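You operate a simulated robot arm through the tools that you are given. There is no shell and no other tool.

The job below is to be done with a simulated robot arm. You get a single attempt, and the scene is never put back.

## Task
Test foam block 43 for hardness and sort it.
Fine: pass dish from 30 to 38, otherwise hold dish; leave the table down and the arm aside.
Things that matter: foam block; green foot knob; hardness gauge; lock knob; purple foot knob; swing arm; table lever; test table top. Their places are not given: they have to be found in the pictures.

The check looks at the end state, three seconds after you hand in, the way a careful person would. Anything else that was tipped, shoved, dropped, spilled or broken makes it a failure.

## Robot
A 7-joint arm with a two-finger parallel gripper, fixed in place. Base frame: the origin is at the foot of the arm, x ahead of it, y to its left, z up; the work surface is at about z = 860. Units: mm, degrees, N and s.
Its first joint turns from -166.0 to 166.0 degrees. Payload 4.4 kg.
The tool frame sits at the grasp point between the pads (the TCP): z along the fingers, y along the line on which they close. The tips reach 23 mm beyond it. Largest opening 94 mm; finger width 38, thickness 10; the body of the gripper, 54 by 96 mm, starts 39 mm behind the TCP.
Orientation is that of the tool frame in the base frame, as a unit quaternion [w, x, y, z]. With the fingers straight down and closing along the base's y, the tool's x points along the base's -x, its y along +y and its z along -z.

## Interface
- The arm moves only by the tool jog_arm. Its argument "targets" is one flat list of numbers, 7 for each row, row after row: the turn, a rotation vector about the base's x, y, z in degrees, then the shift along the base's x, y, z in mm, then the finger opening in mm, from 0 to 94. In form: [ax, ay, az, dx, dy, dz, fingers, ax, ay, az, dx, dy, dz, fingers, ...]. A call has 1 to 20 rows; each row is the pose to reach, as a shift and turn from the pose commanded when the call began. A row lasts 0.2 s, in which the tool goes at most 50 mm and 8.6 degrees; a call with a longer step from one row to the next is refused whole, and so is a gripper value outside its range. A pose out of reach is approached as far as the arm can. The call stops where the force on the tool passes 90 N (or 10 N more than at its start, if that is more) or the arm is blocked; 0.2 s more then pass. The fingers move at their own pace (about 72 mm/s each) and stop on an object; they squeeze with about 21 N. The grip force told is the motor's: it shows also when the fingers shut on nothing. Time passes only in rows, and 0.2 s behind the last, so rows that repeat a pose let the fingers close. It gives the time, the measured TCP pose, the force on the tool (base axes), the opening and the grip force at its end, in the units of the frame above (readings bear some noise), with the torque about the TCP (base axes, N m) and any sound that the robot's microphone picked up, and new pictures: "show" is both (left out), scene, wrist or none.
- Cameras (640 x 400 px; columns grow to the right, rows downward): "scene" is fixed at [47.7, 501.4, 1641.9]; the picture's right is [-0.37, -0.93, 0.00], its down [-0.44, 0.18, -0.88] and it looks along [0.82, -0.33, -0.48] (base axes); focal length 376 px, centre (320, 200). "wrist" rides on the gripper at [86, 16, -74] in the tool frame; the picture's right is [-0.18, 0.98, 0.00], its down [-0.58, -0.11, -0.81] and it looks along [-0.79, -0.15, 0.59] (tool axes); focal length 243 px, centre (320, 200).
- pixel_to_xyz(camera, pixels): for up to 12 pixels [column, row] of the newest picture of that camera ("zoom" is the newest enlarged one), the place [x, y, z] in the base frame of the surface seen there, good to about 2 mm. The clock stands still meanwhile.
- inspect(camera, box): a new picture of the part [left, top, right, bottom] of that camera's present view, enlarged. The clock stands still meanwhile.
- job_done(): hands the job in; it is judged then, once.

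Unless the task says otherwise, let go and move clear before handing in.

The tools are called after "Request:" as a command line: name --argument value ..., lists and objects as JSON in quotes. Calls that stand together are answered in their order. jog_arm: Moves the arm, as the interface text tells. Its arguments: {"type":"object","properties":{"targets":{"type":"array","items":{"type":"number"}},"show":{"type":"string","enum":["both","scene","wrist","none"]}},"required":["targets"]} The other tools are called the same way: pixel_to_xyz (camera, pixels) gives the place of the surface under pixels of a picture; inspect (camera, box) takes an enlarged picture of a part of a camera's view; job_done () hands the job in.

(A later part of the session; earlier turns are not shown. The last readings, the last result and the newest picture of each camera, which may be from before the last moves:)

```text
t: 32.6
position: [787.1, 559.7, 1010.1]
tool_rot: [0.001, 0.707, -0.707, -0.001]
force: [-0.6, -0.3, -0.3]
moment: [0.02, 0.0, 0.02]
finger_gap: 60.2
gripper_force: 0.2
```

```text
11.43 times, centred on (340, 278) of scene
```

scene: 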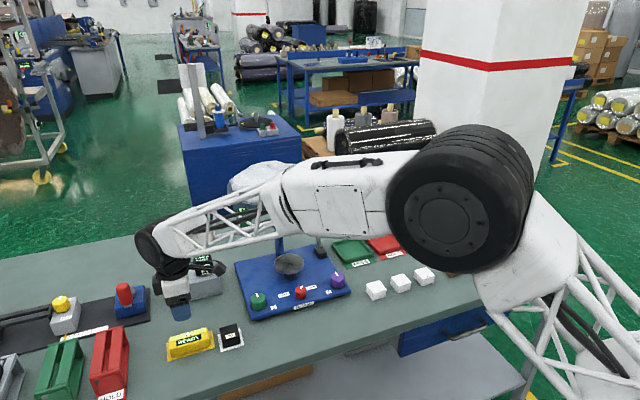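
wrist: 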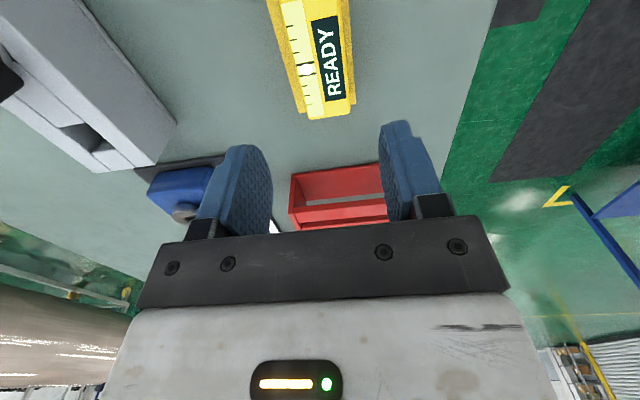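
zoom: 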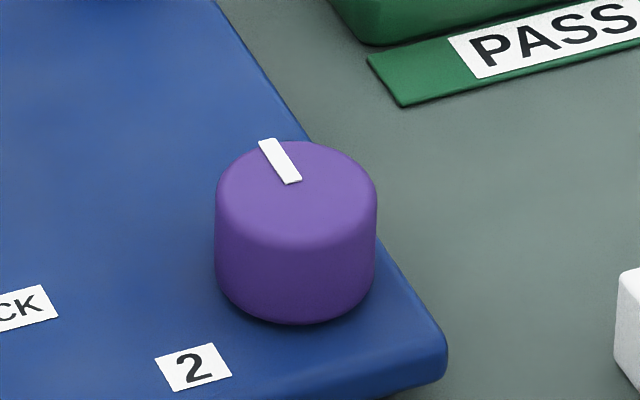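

The lock pointer runs from (826,251) to (834,242), i.e. toward LOCK, so the arm is locked; the foot knobs both point straight ahead. I'll move to the lock knob (≈823,250, top 912) with the fingers open.

Request:
jog_arm --targets '[0, 0, -8.3, 3, -25.7, 0, 60, 0, 0, -16.7, 6, -51.5, 0, 60, 0, 0, -25, 9, -77.2, 0, 60, 0, 0, -33.3, 12, -102.9, 0, 60, 0, 0, -41.7, 15, -128.7, 0, 60, 0, 0, -50, 18, -154.4, 0, 60, 0, 0, -58.3, 21, -180.1, 0, 60, 0, 0, -66.7, 24, -205.9, 0, 60, 0, 0, -75, 27, -231.6, 0, 60, 0, 0, -83.3, 30, -257.3, 0, 60, 0, 0, -91.7, 33, -283.1, 0, 60, 0, 0, -100, 36, -308.8, 0, 60, 0, 0, -100, 36, -308.8, -30, 60, 0, 0, -100, 36, -308.8, -55, 60, 0, 0, -100, 36, -308.8, -55, 60]'

Request:
inspect --camera "scene" --box '[230, 220, 350, 320]'

```text
t: 35.8
position: [823.2, 250.5, 954.1]
tool_rot: [0.0, 0.088, 0.996, 0.0]
force: [-0.7, -0.4, 0.2]
moment: [0.02, -0.03, -0.01]
finger_gap: 59.9
gripper_force: 0.0
```

scene: 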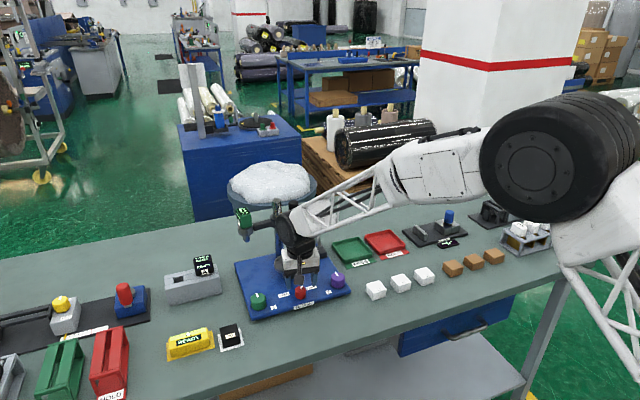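
wrist: 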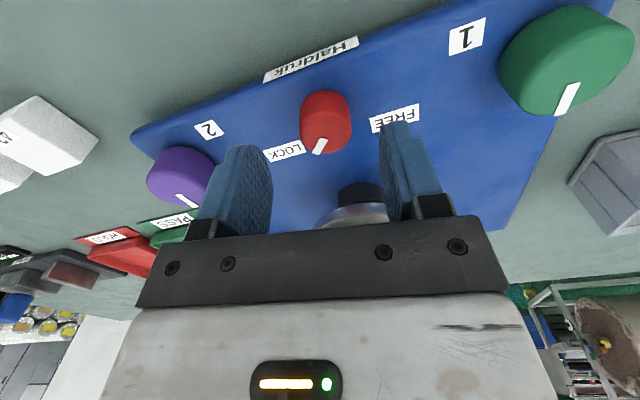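

```text
4.00 times, centred on (290, 270) of scene
```

zoom: 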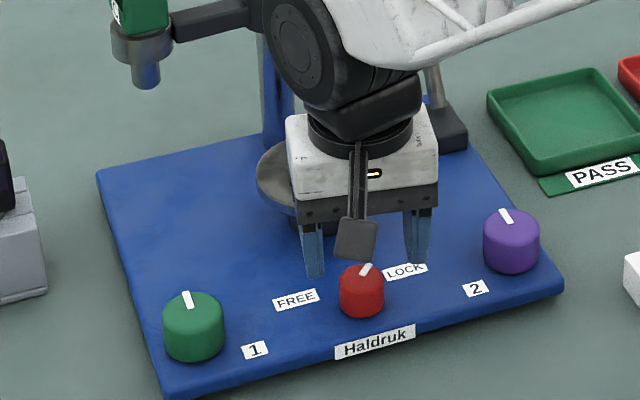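

The knob is between and below the fingers; I'll measure its top from the wrist picture to centre exactly.

Request:
inspect --camera "wrist" --box '[280, 70, 380, 170]'

Request:
pixel_to_xyz --camera "wrist" --pixels '[[326, 120], [326, 130], [326, 140], [326, 148], [305, 133], [348, 128], [315, 150], [323, 142], [318, 151]]'

```text
4.00 times, centred on (330, 120) of wrist
```

zoom: 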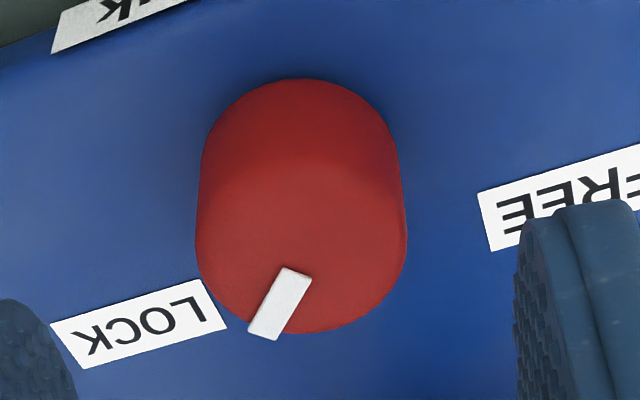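

```text
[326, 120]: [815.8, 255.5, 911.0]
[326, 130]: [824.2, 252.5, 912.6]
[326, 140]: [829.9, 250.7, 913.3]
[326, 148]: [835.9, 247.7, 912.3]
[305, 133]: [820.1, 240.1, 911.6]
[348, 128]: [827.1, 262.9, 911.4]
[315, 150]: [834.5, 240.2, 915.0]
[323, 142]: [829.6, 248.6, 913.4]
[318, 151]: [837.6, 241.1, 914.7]
```

Knob centre is ≈(824,251.5), radius 15, pointer at about -42° from +x. I'll descend around it and close.

Request:
jog_arm --targets '[0, 0, 0, 1, 1, -25, 60, 0, 0, 0, 1, 1, -42, 60, 0, 0, 0, 1, 1, -42, 40, 0, 0, 0, 1, 1, -42, 20, 0, 0, 0, 1, 1, -42, 20, 0, 0, 0, 1, 1, -42, 20]' --show "wrist"

```text
t: 37.2
position: [823.9, 251.2, 911.2]
tool_rot: [0.0, 0.087, 0.996, -0.001]
force: [2.4, -5.7, -3.2]
moment: [-0.08, -0.31, -0.01]
finger_gap: 31.4
gripper_force: 44.7
```

wrist: 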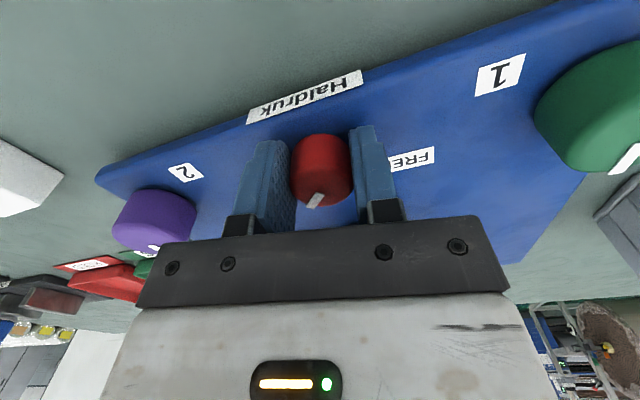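

The knob is gripped (31 mm). I'll turn it counter-clockwise toward FREE, first by 50° to watch the torque.

Request:
jog_arm --targets '[0, 0, 8, 0, 0, 0, 20, 0, 0, 16, 0, 0, 0, 20, 0, 0, 24, 0, 0, 0, 20, 0, 0, 32, 0, 0, 0, 20, 0, 0, 40, 0, 0, 0, 20, 0, 0, 48, 0, 0, 0, 20]' --show "wrist"

```text
t: 38.6
position: [824.2, 250.4, 910.8]
tool_rot: [0.001, -0.326, 0.945, 0.0]
force: [24.3, -36.4, -16.7]
moment: [-0.13, 0.12, -0.08]
finger_gap: 39.3
gripper_force: 21.4
```

wrist: 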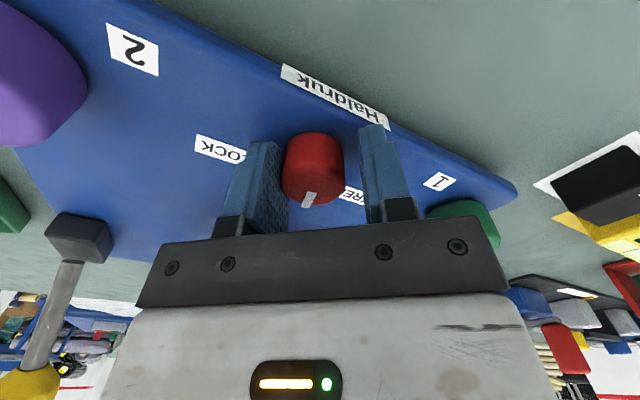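

The tool now feels about 43 N sideways and the gap reads 39 mm, so the grip is off-centre. I'll look closely before going on.

Request:
inspect --camera "wrist" --box '[220, 100, 420, 225]'

Request:
pixel_to_xyz --camera "wrist" --pixels '[[313, 175], [313, 185], [313, 195], [295, 185], [330, 185], [308, 200], [260, 165], [375, 155], [80, 235]]'

Request:
inspect --camera "scene" --box '[230, 220, 350, 320]'

```text
3.20 times, centred on (320, 162) of wrist
```

zoom: 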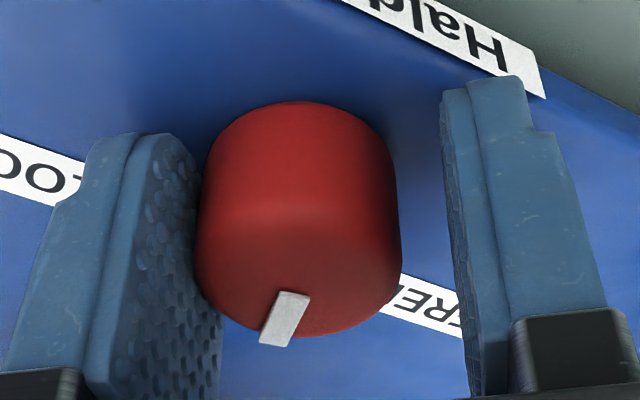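

```text
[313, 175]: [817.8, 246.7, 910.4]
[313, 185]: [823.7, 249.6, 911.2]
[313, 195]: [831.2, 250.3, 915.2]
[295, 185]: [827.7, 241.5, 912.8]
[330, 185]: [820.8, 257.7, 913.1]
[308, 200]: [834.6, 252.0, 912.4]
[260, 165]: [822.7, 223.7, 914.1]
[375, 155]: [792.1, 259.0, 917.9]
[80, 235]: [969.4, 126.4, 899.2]
```

```text
4.00 times, centred on (290, 270) of scene
```

zoom: 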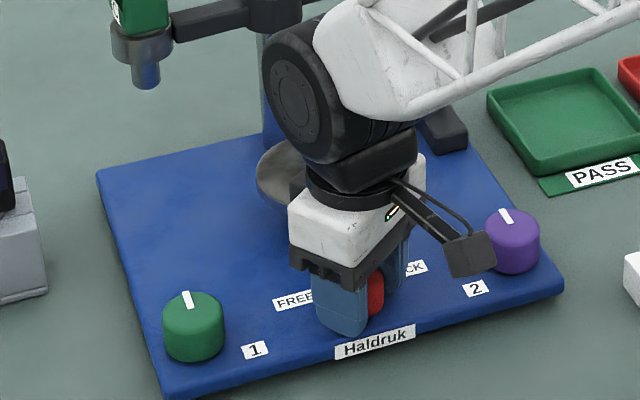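

The left pad alone presses the knob, so the tool centre is ~3 mm off. I'll open, let the side force relax, and look again.

Request:
jog_arm --targets '[0, 0, 0, 0, 0, 0, 50, 0, 0, 0, 0, 0, 0, 60, 0, 0, 0, 0, 0, 0, 60]' --show "wrist"

Request:
inspect --camera "wrist" --box '[220, 100, 420, 225]'

```text
t: 39.4
position: [823.1, 250.4, 911.3]
tool_rot: [0.0, -0.325, 0.946, 0.001]
force: [0.6, 1.2, 0.0]
moment: [-0.01, 0.01, 0.03]
finger_gap: 59.7
gripper_force: 0.0
```

wrist: 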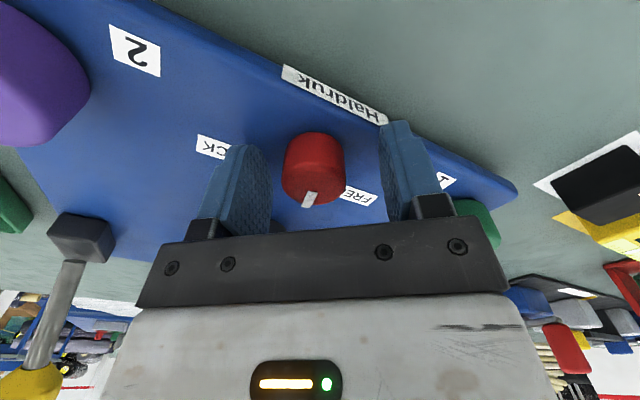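

```text
3.20 times, centred on (320, 162) of wrist
```

zoom: 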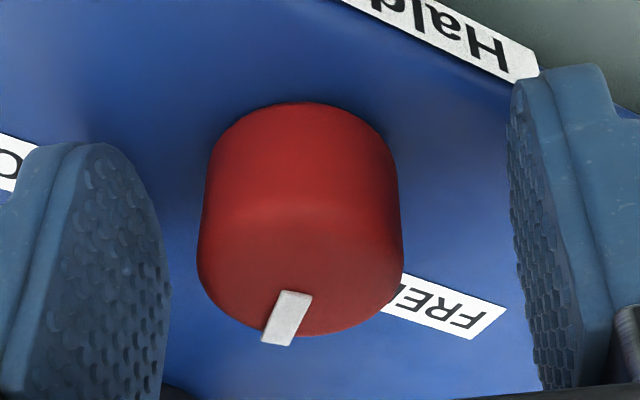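

The side force vanished on opening. I'll shift 3 mm toward the knob axis, regrip and turn on, checking forces.

Request:
jog_arm --targets '[0, 0, 0, 1.9, -2.4, 0, 60, 0, 0, 0, 1.9, -2.4, 0, 40, 0, 0, 0, 1.9, -2.4, 0, 20, 0, 0, 0, 1.9, -2.4, 0, 20, 0, 0, 0, 1.9, -2.4, 0, 20]' --show "wrist"

```text
t: 40.6
position: [826.7, 247.3, 910.8]
tool_rot: [0.001, -0.325, 0.946, 0.0]
force: [-0.5, 0.3, 0.8]
moment: [0.37, 0.21, -0.02]
finger_gap: 31.7
gripper_force: 45.2
```

wrist: 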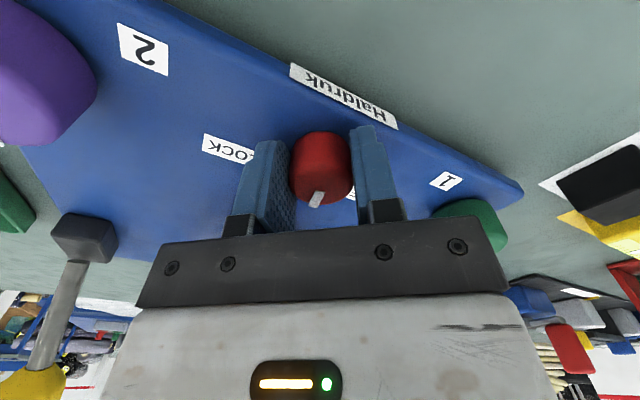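

Now centred (gap 31.7, negligible side force). I turn 24° more and check.

Request:
jog_arm --targets '[0, 0, 8, 0, 0, 0, 20, 0, 0, 16, 0, 0, 0, 20, 0, 0, 24, 0, 0, 0, 20]' --show "wrist"

Request:
inspect --camera "wrist" --box '[220, 100, 420, 225]'

```text
t: 41.4
position: [826.7, 247.2, 912.1]
tool_rot: [0.001, -0.515, 0.857, 0.0]
force: [42.7, -14.3, -17.0]
moment: [0.4, -0.29, -0.17]
finger_gap: 31.8
gripper_force: 45.5
```

wrist: 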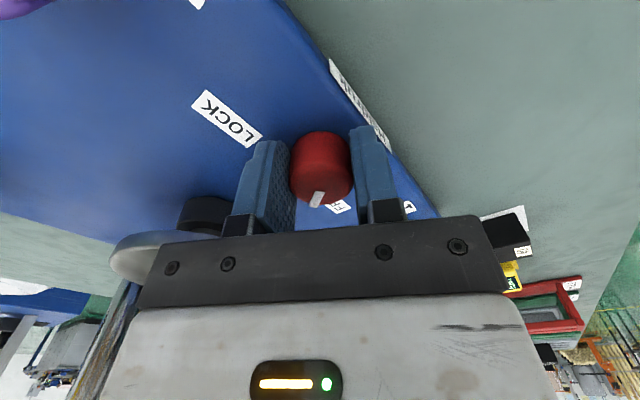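

```text
3.20 times, centred on (320, 162) of wrist
```

zoom: 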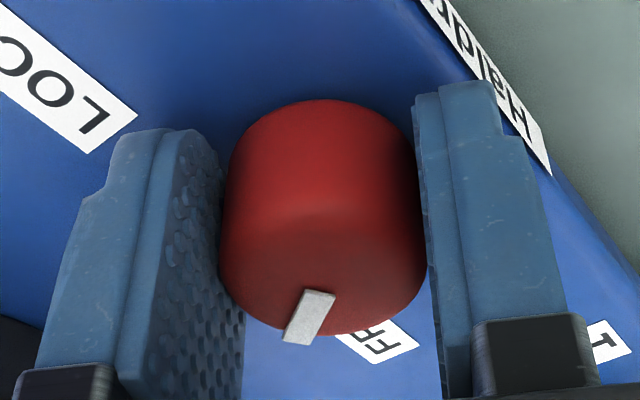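

There is still 45 N sideways because the true knob axis is ~3 mm further on, near (828.5,249.7). I'll open, recentre there, regrip, then finish the turn.

Request:
jog_arm --targets '[0, 0, 0, 0, 0, 0, 50, 0, 0, 0, 0, 0, 0, 60, 0, 0, 0, 2.1, 2.1, 0, 60, 0, 0, 0, 2.1, 2.1, 0, 40, 0, 0, 0, 2.1, 2.1, 0, 20, 0, 0, 0, 2.1, 2.1, 0, 20, 0, 0, 0, 2.1, 2.1, 0, 20]' --show "none"

```text
t: 43.0
position: [828.5, 250.2, 913.0]
tool_rot: [0.0, -0.515, 0.857, 0.0]
force: [4.4, -4.0, 0.6]
moment: [0.01, 0.0, 0.02]
finger_gap: 31.6
gripper_force: 45.2
```

Now centred near (828.5,250) with only a few newtons. Turning another 16° toward FREE.

Request:
jog_arm --targets '[0, 0, 6, 0, 0, 0, 20, 0, 0, 12, 0, 0, 0, 20, 0, 0, 16, 0, 0, 0, 20]' --show "wrist"

Request:
inspect --camera "wrist" --box '[220, 100, 420, 225]'

```text
t: 43.8
position: [827.2, 248.6, 912.2]
tool_rot: [0.0, -0.629, 0.777, 0.0]
force: [28.9, -21.1, -7.8]
moment: [0.05, -0.19, -0.76]
finger_gap: 31.5
gripper_force: 44.7
```

wrist: 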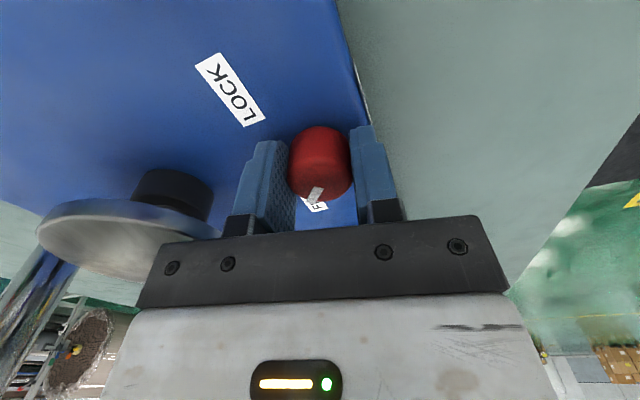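

```text
3.20 times, centred on (320, 162) of wrist
```

zoom: 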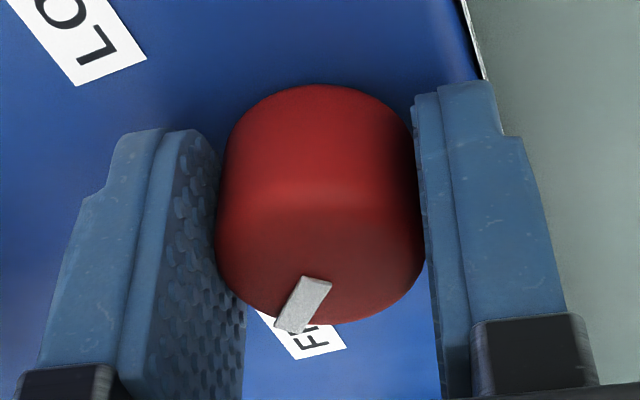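

Torque about z jumped to -0.76 N·m: the knob has reached its stop at FREE. I'll release and rise to verify.

Request:
jog_arm --targets '[0, 0, 13, 0, 0, 0, 20, 0, 0, 13, 0, 0, 0, 50, 0, 0, 13, 0, 0, 0, 60, 0, 0, 13, 0, 0, 0, 60, 0, 0, 13, 0, 0, 40, 60, 0, 0, 13, 0, 0, 80, 60, 0, 0, 8, -30, 0, 120, 60, 0, 0, 0, -60, 0, 160, 60]'

Request:
inspect --camera "scene" --box '[230, 220, 350, 320]'

```text
refused: row 1 steps farther than a row can; nothing moved
```

```text
4.00 times, centred on (290, 270) of scene
```

zoom: 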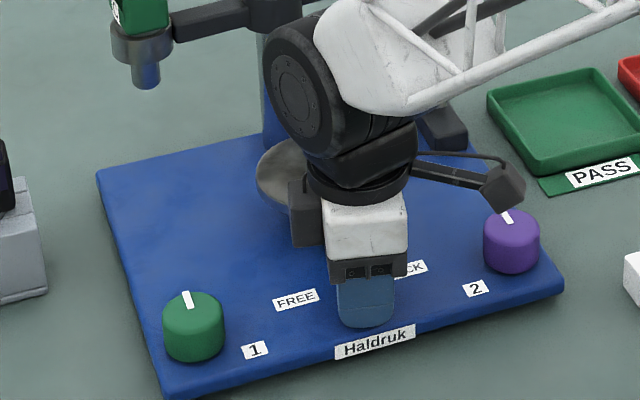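

The call was refused (step too big); no extra turn is needed. I just release and rise.

Request:
jog_arm --targets '[0, 0, 0, 0, 0, 0, 50, 0, 0, 0, 0, 0, 0, 60, 0, 0, 0, 0, 0, 0, 60, 0, 0, 0, 0, 0, 40, 60, 0, 0, 0, 0, 0, 80, 60, 0, 0, 0, -20, 0, 125, 60, 0, 0, -8, -50, 0, 160, 60, 0, 0, -16, -80, 0, 190, 60]'

Request:
inspect --camera "scene" --box '[230, 220, 350, 320]'

```text
t: 45.6
position: [746.2, 249.0, 1100.2]
tool_rot: [0.0, -0.514, 0.858, 0.001]
force: [0.5, 0.3, -1.1]
moment: [-0.01, -0.03, -0.02]
finger_gap: 59.8
gripper_force: 0.0
```

scene: 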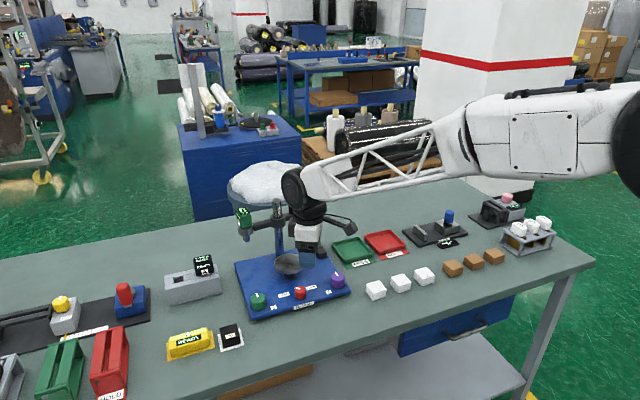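
wrist: 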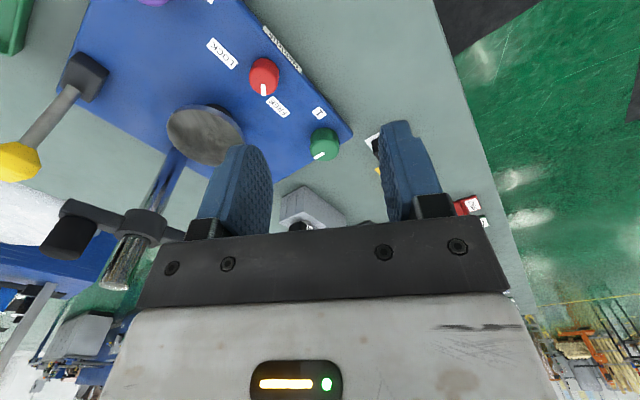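

```text
4.00 times, centred on (290, 270) of scene
```

zoom: 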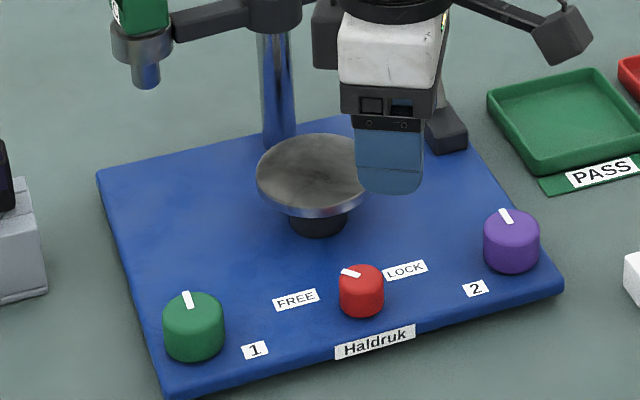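

The pointer now points to FREE (zoom (350,272) leaning left) and the base has not shifted. Next I'll straighten the wrist and go to a spot in front of the swing arm's black handle post (≈(1034,199)).

Request:
jog_arm --targets '[0, 0, -7.75, 6, -6, 8, 40, 0, 0, -15.5, 12, -12, 16, 20, 0, 0, -23.25, 18, -18, 24, 0, 0, 0, -31, 24, -24, 32, 0, 0, 0, -38.75, 30, -30, 40, 0, 0, 0, -46.5, 36, -36, 48, 0, 0, 0, -54.25, 42, -42, 56, 0, 0, 0, -62, 48, -50, 64, 0]'

Request:
inspect --camera "scene" --box '[228, 195, 308, 245]'

```text
t: 47.4
position: [795.1, 198.8, 1164.9]
tool_rot: [0.0, 0.002, 1.0, 0.0]
force: [0.4, 0.2, -0.3]
moment: [0.0, -0.02, 0.03]
finger_gap: 0.0
gripper_force: 21.3
```

scene: 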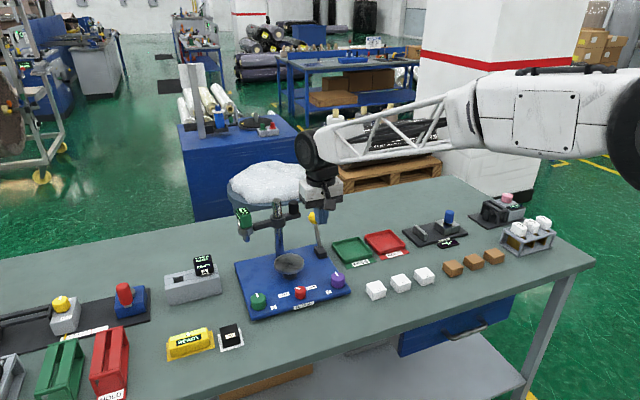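
wrist: 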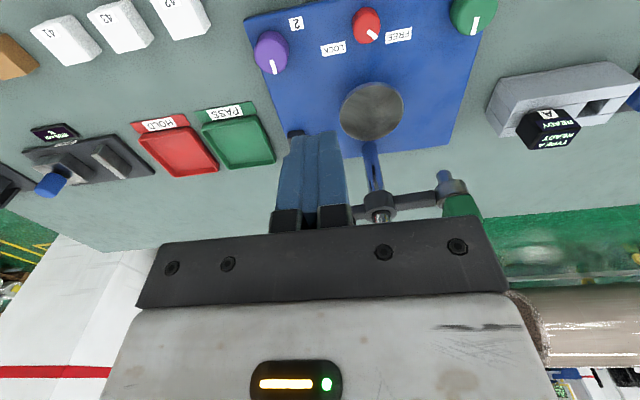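

```text
8.00 times, centred on (268, 220) of scene
```

zoom: 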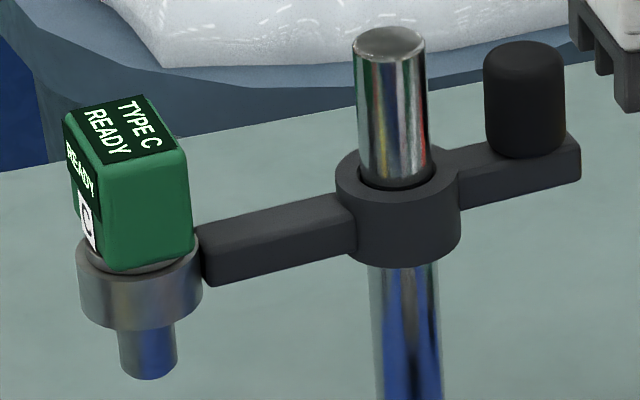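

The handle post is ≈32 mm across at (1036,198), z 1045–1077; column ≈28 mm at (1030,251). I'll tilt the closed fingers 55° forward and come up in front of the post.

Request:
jog_arm --targets '[0, -7.8, 0, 20, 0, -14, 0, 0, -15.6, 0, 45, 0, -29, 0, 0, -23.4, 0, 70, 0, -43, 0, 0, -31.2, 0, 95, 0, -58, 0, 0, -39, 0, 120, 0, -73, 0, 0, -46.8, 0, 150, 0, -88, 0, 0, -55, 0, 175, 0, -102, 0, 0, -55, 0, 175, 0, -102, 0]'

Request:
inspect --camera "scene" --box '[228, 180, 348, 255]'

```text
t: 49.2
position: [971.1, 198.2, 1064.0]
tool_rot: [0.463, 0.0, 0.887, 0.0]
force: [0.1, 0.2, -0.5]
moment: [-0.01, 0.02, -0.01]
finger_gap: 0.2
gripper_force: 21.1
```

scene: 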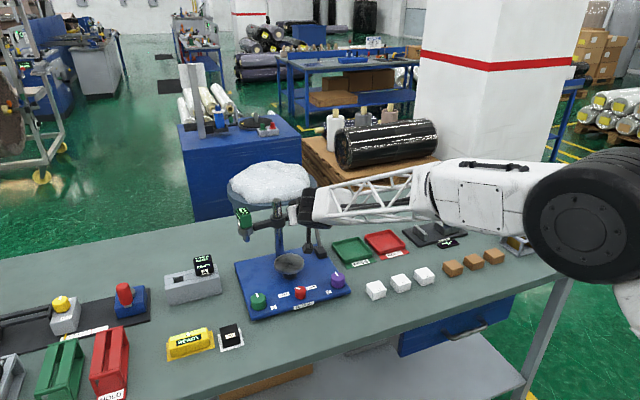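
wrist: 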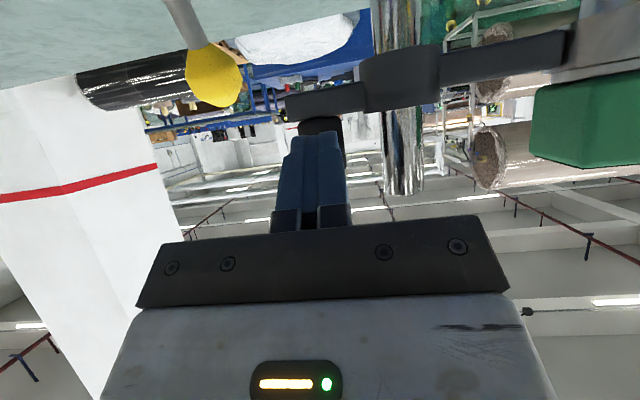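

```text
5.33 times, centred on (288, 218) of scene
```

zoom: 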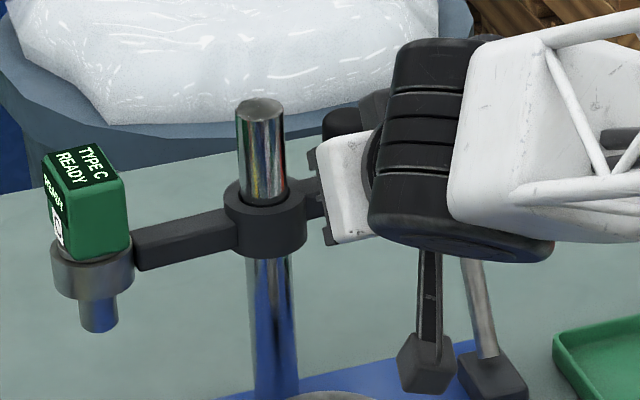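

Pose reached exactly; the fingertip is aligned with the post (wrist (320,130)). I'll push forward slowly to make contact and begin the swing.

Request:
jog_arm --targets '[0, 0, 0, 8, 0, 0, 0, 0, 0, 0, 14, 0, 0, 0, 0, 0, 0, 18, 0, 0, 0, 0, 0, 0, 22, 0, 0, 0, 0, 0, 0, 26, 1, 0, 0, 0, 0, 0, 30, 1, 0, 0]'

Request:
inspect --camera "scene" --box '[228, 180, 348, 255]'

```text
t: 50.6
position: [1001.6, 200.4, 1062.2]
tool_rot: [0.462, 0.0, 0.887, 0.001]
force: [-1.1, -0.3, 0.3]
moment: [0.01, -0.03, 0.0]
finger_gap: 0.0
gripper_force: 20.9
```

scene: 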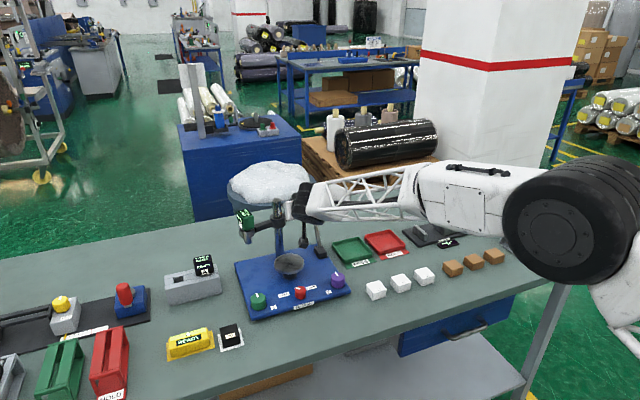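
wrist: 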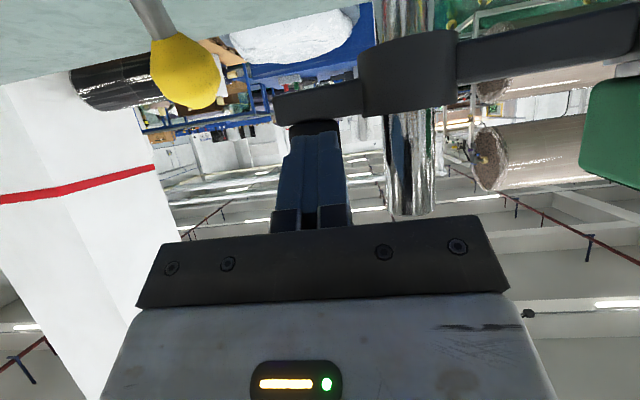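

```text
5.33 times, centred on (288, 218) of scene
```

zoom: 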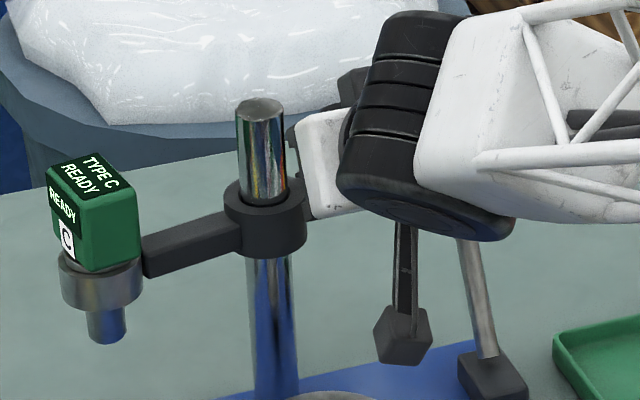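

The arm swings freely (force ~1 N); the gauge has begun to move toward the table. I'll keep pushing 20 mm more while keeping clear of the column.

Request:
jog_arm --targets '[0, 0, 0, 4, 0, 0, 0, 0, 0, 0, 8, 0, 0, 0, 0, 0, 0, 12, 1, 0, 0, 0, 0, 0, 16, 2, 0, 0, 0, 0, 0, 20, 3, 0, 0]'

Request:
inspect --camera "scene" --box '[228, 180, 348, 255]'

```text
t: 51.8
position: [1020.8, 203.6, 1063.3]
tool_rot: [0.462, 0.001, 0.887, 0.0]
force: [-0.6, 0.7, 1.4]
moment: [-0.01, -0.01, 0.01]
finger_gap: 0.1
gripper_force: 20.9
```

scene: 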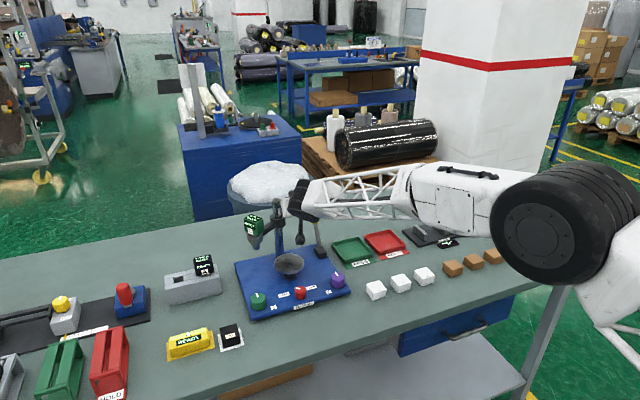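
wrist: 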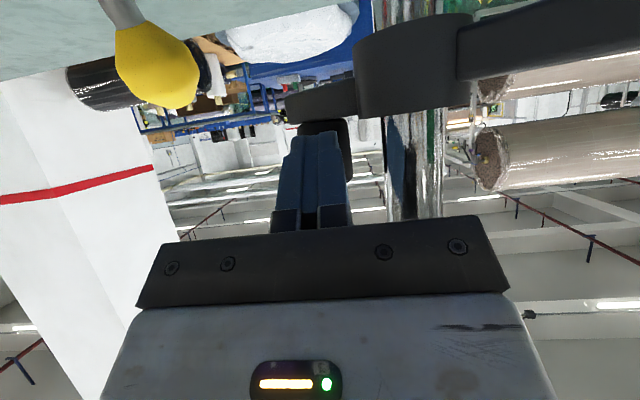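

```text
5.33 times, centred on (288, 218) of scene
```

zoom: 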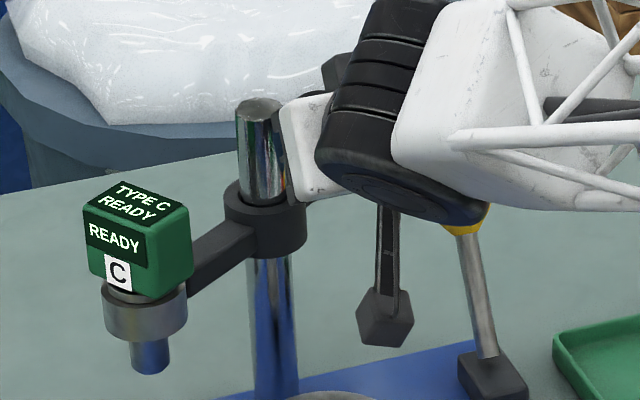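

The gauge has swung roughly 40° and now faces the camera. I'll back away from the handle, rise and partly un-tilt so I can finish the swing by pushing the gauge side gently.

Request:
jog_arm --targets '[0, 0, 0, -20, -2, 0, 0, 0, 0, 0, -50, -3, 10, 0, 0, 7.5, 0, -70, 0, 50, 0, 0, 15, 0, -75, 30, 90, 0, 0, 22.5, 0, -80, 60, 130, 0, 0, 30, 0, -85, 90, 150, 0, 0, 35, 0, -85, 120, 160, 0, 0, 35, 0, -80, 150, 160, 0]'

Request:
inspect --camera "scene" --box '[218, 185, 338, 265]'

```text
refused: row 4 steps farther than a row can; nothing moved
```

```text
5.00 times, centred on (278, 225) of scene
```

zoom: 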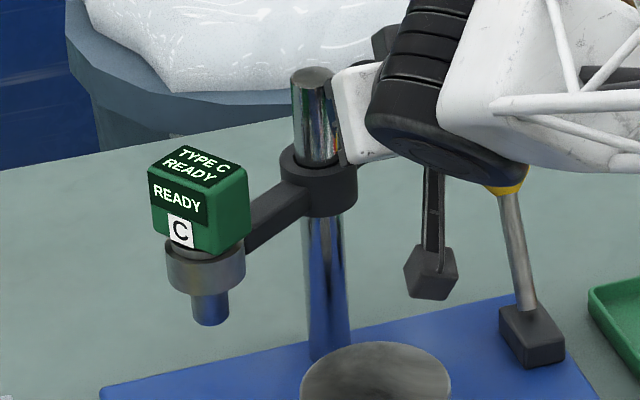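

One row was too long; I'll split the retreat into smaller steps.

Request:
jog_arm --targets '[0, 0, 0, -20, -2, 0, 0, 0, 0, 0, -50, -3, 10, 0, 0, 5, 0, -65, 0, 40, 0, 0, 10, 0, -70, 5, 75, 0, 0, 17, 0, -75, 20, 105, 0, 0, 24, 0, -80, 50, 125, 0, 0, 30, 0, -85, 85, 140, 0, 0, 35, 0, -85, 120, 150, 0, 0, 35, 0, -80, 150, 160, 0]'

Request:
inspect --camera "scene" --box '[218, 185, 338, 265]'

Request:
pixel_to_xyz --camera "scene" --pixels '[[255, 217], [250, 227], [262, 226], [256, 238], [260, 245], [270, 225], [282, 219], [276, 203], [290, 208]]'

```text
t: 53.8
position: [940.6, 352.9, 1223.7]
tool_rot: [0.173, 0.0, 0.985, 0.0]
force: [-0.6, 0.8, 1.2]
moment: [0.01, -0.02, 0.01]
finger_gap: 0.0
gripper_force: 21.1
```

scene: 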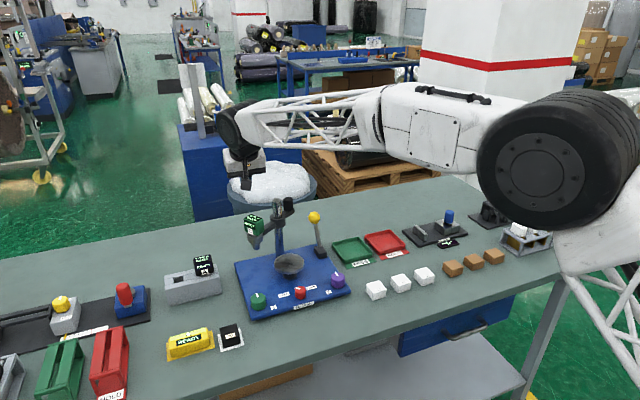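
wrist: 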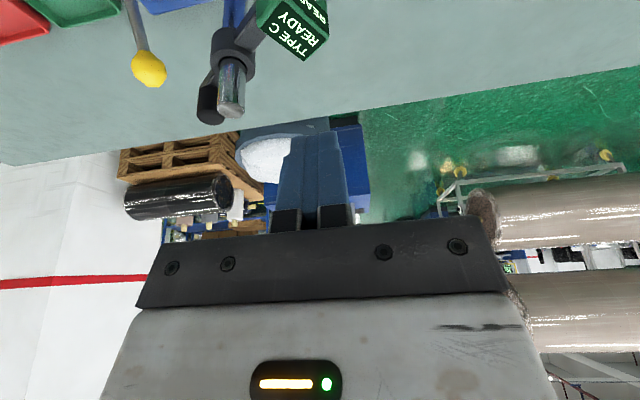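

```text
5.00 times, centred on (278, 225) of scene
```

zoom: 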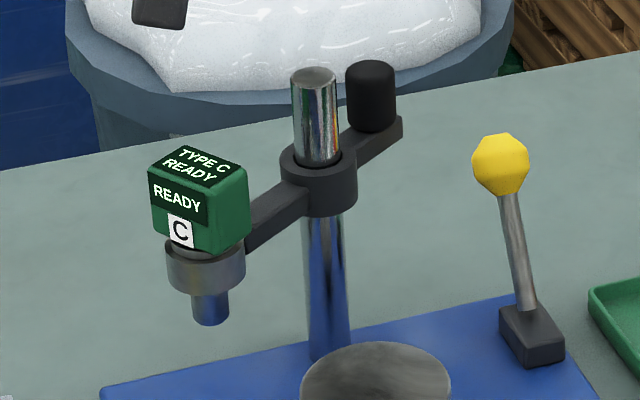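

```text
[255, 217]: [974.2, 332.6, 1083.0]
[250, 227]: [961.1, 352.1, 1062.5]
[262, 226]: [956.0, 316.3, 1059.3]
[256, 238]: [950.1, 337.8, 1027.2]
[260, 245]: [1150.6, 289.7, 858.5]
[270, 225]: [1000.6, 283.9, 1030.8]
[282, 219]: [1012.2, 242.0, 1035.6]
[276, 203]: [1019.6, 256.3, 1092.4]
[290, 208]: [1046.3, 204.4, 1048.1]
```

The gauge is now at ≈(972,336), about 34° swung, the column at (1030,251). I'll drop the closed fingertips on its +y side (tip z≈1052) ready to push toward -y.

Request:
jog_arm --targets '[0, 0, 0, 13, 20, 0, 0, 0, 0, 0, 26, 40, -10, 0, 0, 0, 0, 26, 40, -50, 0, 0, 0, 0, 26, 40, -90, 0, 0, 0, 0, 26, 40, -130, 0, 0, 0, 0, 26, 40, -150, 0, 0, 0, 0, 26, 40, -150, 0]'

Request:
inspect --camera "scene" --box '[218, 165, 338, 265]'

```text
t: 55.4
position: [965.9, 392.5, 1073.4]
tool_rot: [0.173, 0.0, 0.985, 0.0]
force: [0.3, -0.1, -0.4]
moment: [-0.02, 0.04, -0.01]
finger_gap: 0.1
gripper_force: 21.1
```

scene: 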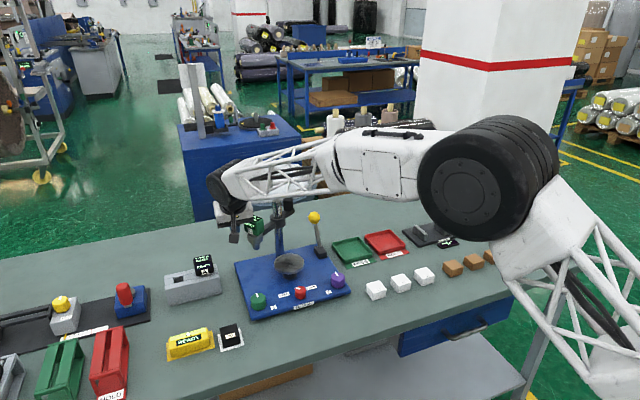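
wrist: 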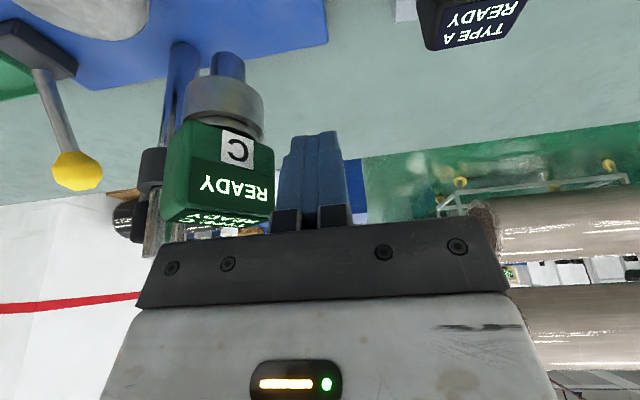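

```text
4.00 times, centred on (278, 215) of scene
```

zoom: 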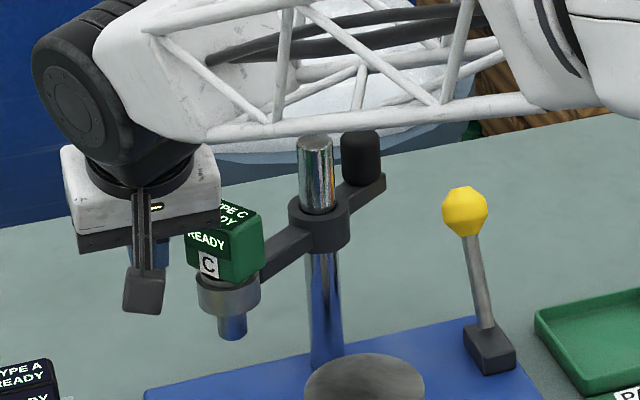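

The fingers are beside the gauge. I'll push toward -y slowly, first 60 mm.

Request:
jog_arm --targets '[0, 0, 0, -2, -10, 0, 0, 0, 0, 0, -5, -20, 0, 0, 0, 0, 0, -9, -28, 0, 0, 0, 0, 0, -13, -36, 0, 0, 0, 0, 0, -17, -44, 0, 0, 0, 0, 0, -21, -52, 0, 0, 0, 0, 0, -25, -60, 0, 0]'

Request:
inspect --camera "scene" --box '[218, 165, 338, 265]'

```text
t: 57.0
position: [941.6, 333.7, 1073.2]
tool_rot: [0.174, 0.001, 0.985, 0.0]
force: [-1.0, 0.4, 0.0]
moment: [-0.03, 0.01, 0.0]
finger_gap: 0.0
gripper_force: 20.8
```

scene: 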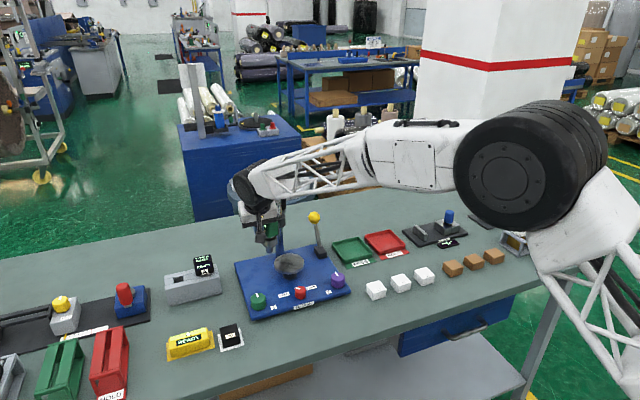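
wrist: 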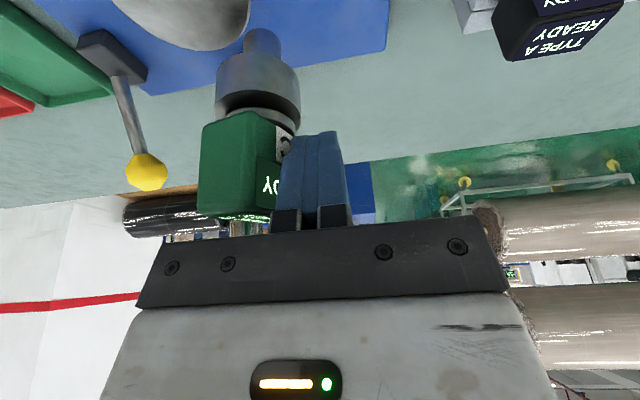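

```text
4.00 times, centred on (278, 215) of scene
```

zoom: 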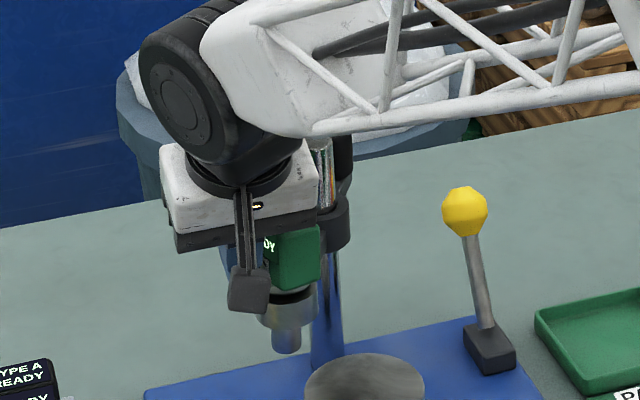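

The gauge follows smoothly (force ≈1 N). I'll push on to about y=285, drifting x toward the disc centre.

Request:
jog_arm --targets '[0, 0, 0, -4, -7, 0, 0, 0, 0, 0, -8, -14, 0, 0, 0, 0, 0, -12, -21, 0, 0, 0, 0, 0, -16, -28, 0, 0, 0, 0, 0, -19, -35, 0, 0, 0, 0, 0, -20, -42, 0, 0, 0, 0, 0, -20, -48, 0, 0]'

Request:
inspect --camera "scene" --box '[218, 165, 338, 265]'

Request:
inspect --camera "wrist" --box '[100, 0, 420, 250]'

```text
t: 58.6
position: [920.4, 286.8, 1074.1]
tool_rot: [0.174, 0.0, 0.985, 0.0]
force: [-0.5, 4.3, 2.5]
moment: [-0.03, -0.06, 0.12]
finger_gap: 0.0
gripper_force: 21.3
```

scene: 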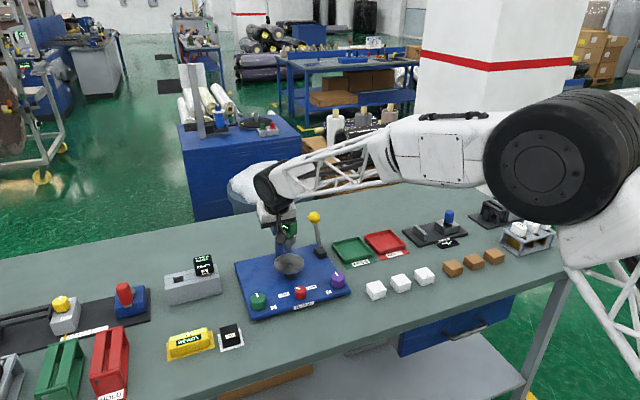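
wrist: 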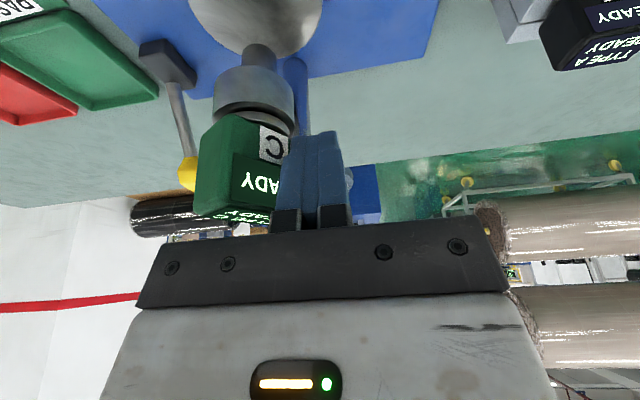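

```text
4.00 times, centred on (278, 215) of scene
```

zoom: 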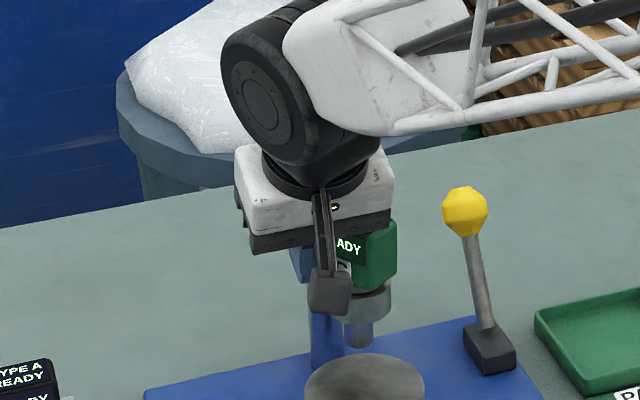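

```text
1.60 times, centred on (260, 125) of wrist
```

zoom: 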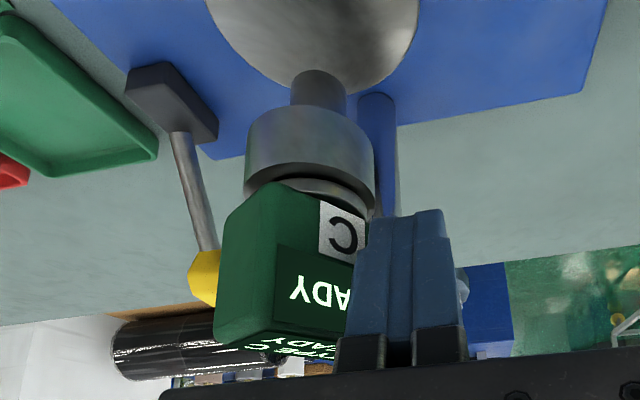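

A 4 N reaction suggests the arm is near its stop over the table. I'll measure the gauge foot and body positions.

Request:
pixel_to_xyz --camera "wrist" --pixels '[[260, 55], [240, 55], [277, 55], [256, 85], [220, 95], [293, 100], [225, 150], [250, 200], [255, 25]]'

Request:
pixel_to_xyz --camera "scene" --pixels '[[290, 240], [289, 248], [294, 228], [297, 224], [284, 238]]'

```text
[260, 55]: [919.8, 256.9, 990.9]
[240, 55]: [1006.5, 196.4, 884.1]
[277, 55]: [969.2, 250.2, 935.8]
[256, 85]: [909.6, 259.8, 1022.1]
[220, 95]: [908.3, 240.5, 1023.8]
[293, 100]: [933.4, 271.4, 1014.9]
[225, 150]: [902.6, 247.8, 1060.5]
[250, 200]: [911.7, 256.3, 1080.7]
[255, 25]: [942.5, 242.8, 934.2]
```

```text
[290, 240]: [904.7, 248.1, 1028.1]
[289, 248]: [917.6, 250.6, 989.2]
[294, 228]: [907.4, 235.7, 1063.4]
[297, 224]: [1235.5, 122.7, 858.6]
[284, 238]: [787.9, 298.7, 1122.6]
```

The gauge is at about y≈253–254, the disc centre is y=251. I'll nudge a further 3 mm and watch the force.

Request:
jog_arm --targets '[0, 0, 0, 0, -1, 0, 0, 0, 0, 0, 0, -2, 0, 0, 0, 0, 0, 0, -3, 0, 0, 0, 0, 0, 0, -3, 0, 0]' --show "none"

```text
t: 59.6
position: [922.0, 283.6, 1075.0]
tool_rot: [0.174, 0.001, 0.985, -0.001]
force: [1.9, 24.1, 12.0]
moment: [0.25, -0.33, 0.61]
finger_gap: 0.2
gripper_force: 20.9
```

Force rose to 24 N, so the arm sits against its stop. I'll back off, rise, and look at the alignment.

Request:
jog_arm --targets '[0, 0, 0, 0, 10, 0, 0, 0, 0, 0, 0, 40, 0, 0, 0, 0, 0, 0, 70, 20, 0, 0, 0, 0, -10, 80, 60, 0, 0, 5, 0, -30, 90, 100, 0, 0, 12, 0, -60, 90, 130, 0, 0, 20, 0, -95, 90, 150, 0, 0, 20, 0, -130, 90, 150, 0]'

Request:
inspect --camera "scene" --box '[238, 185, 338, 285]'

Request:
pixel_to_xyz --camera "scene" --pixels '[[290, 240], [289, 248], [294, 228], [284, 228], [298, 228], [289, 218], [300, 206], [277, 205]]'

```text
t: 61.4
position: [789.6, 372.2, 1223.6]
tool_rot: [0.0, 0.0, 1.0, 0.0]
force: [-0.3, 0.0, -0.8]
moment: [-0.02, -0.02, 0.01]
finger_gap: 0.0
gripper_force: 21.2
```

scene: 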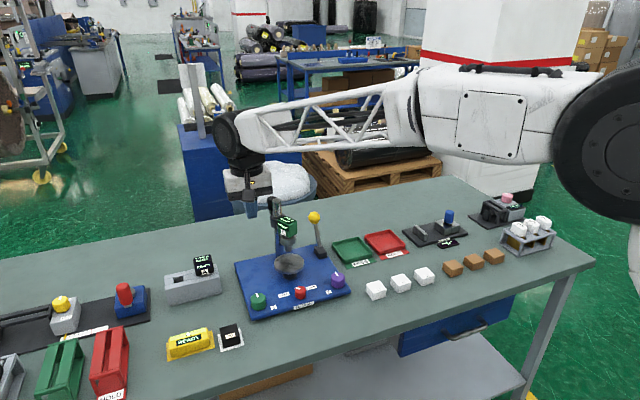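
wrist: 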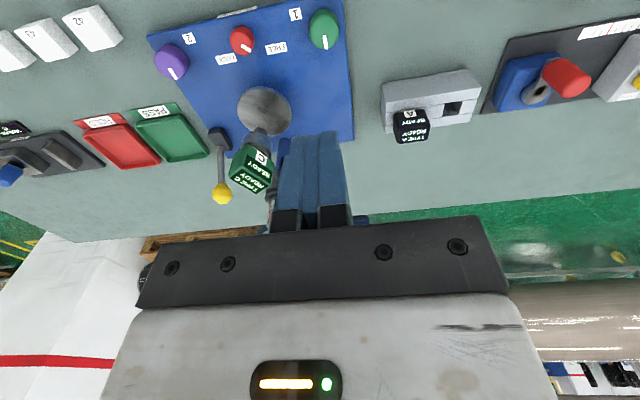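

```text
4.00 times, centred on (288, 235) of scene
```

zoom: 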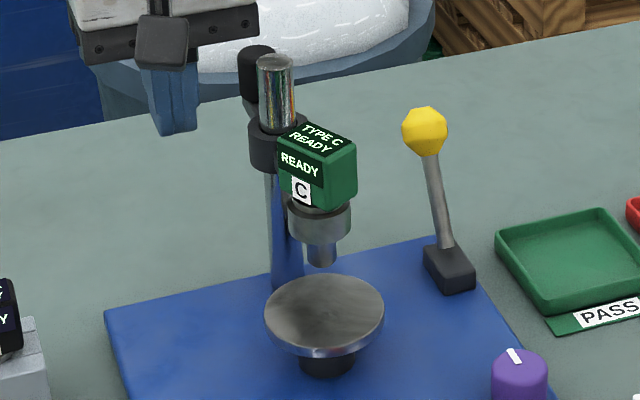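

```text
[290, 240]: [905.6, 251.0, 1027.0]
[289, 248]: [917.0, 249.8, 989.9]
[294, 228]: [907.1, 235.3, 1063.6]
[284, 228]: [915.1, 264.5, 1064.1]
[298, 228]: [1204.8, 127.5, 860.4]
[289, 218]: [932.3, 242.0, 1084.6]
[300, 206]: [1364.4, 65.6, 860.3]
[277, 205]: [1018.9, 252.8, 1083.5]
```

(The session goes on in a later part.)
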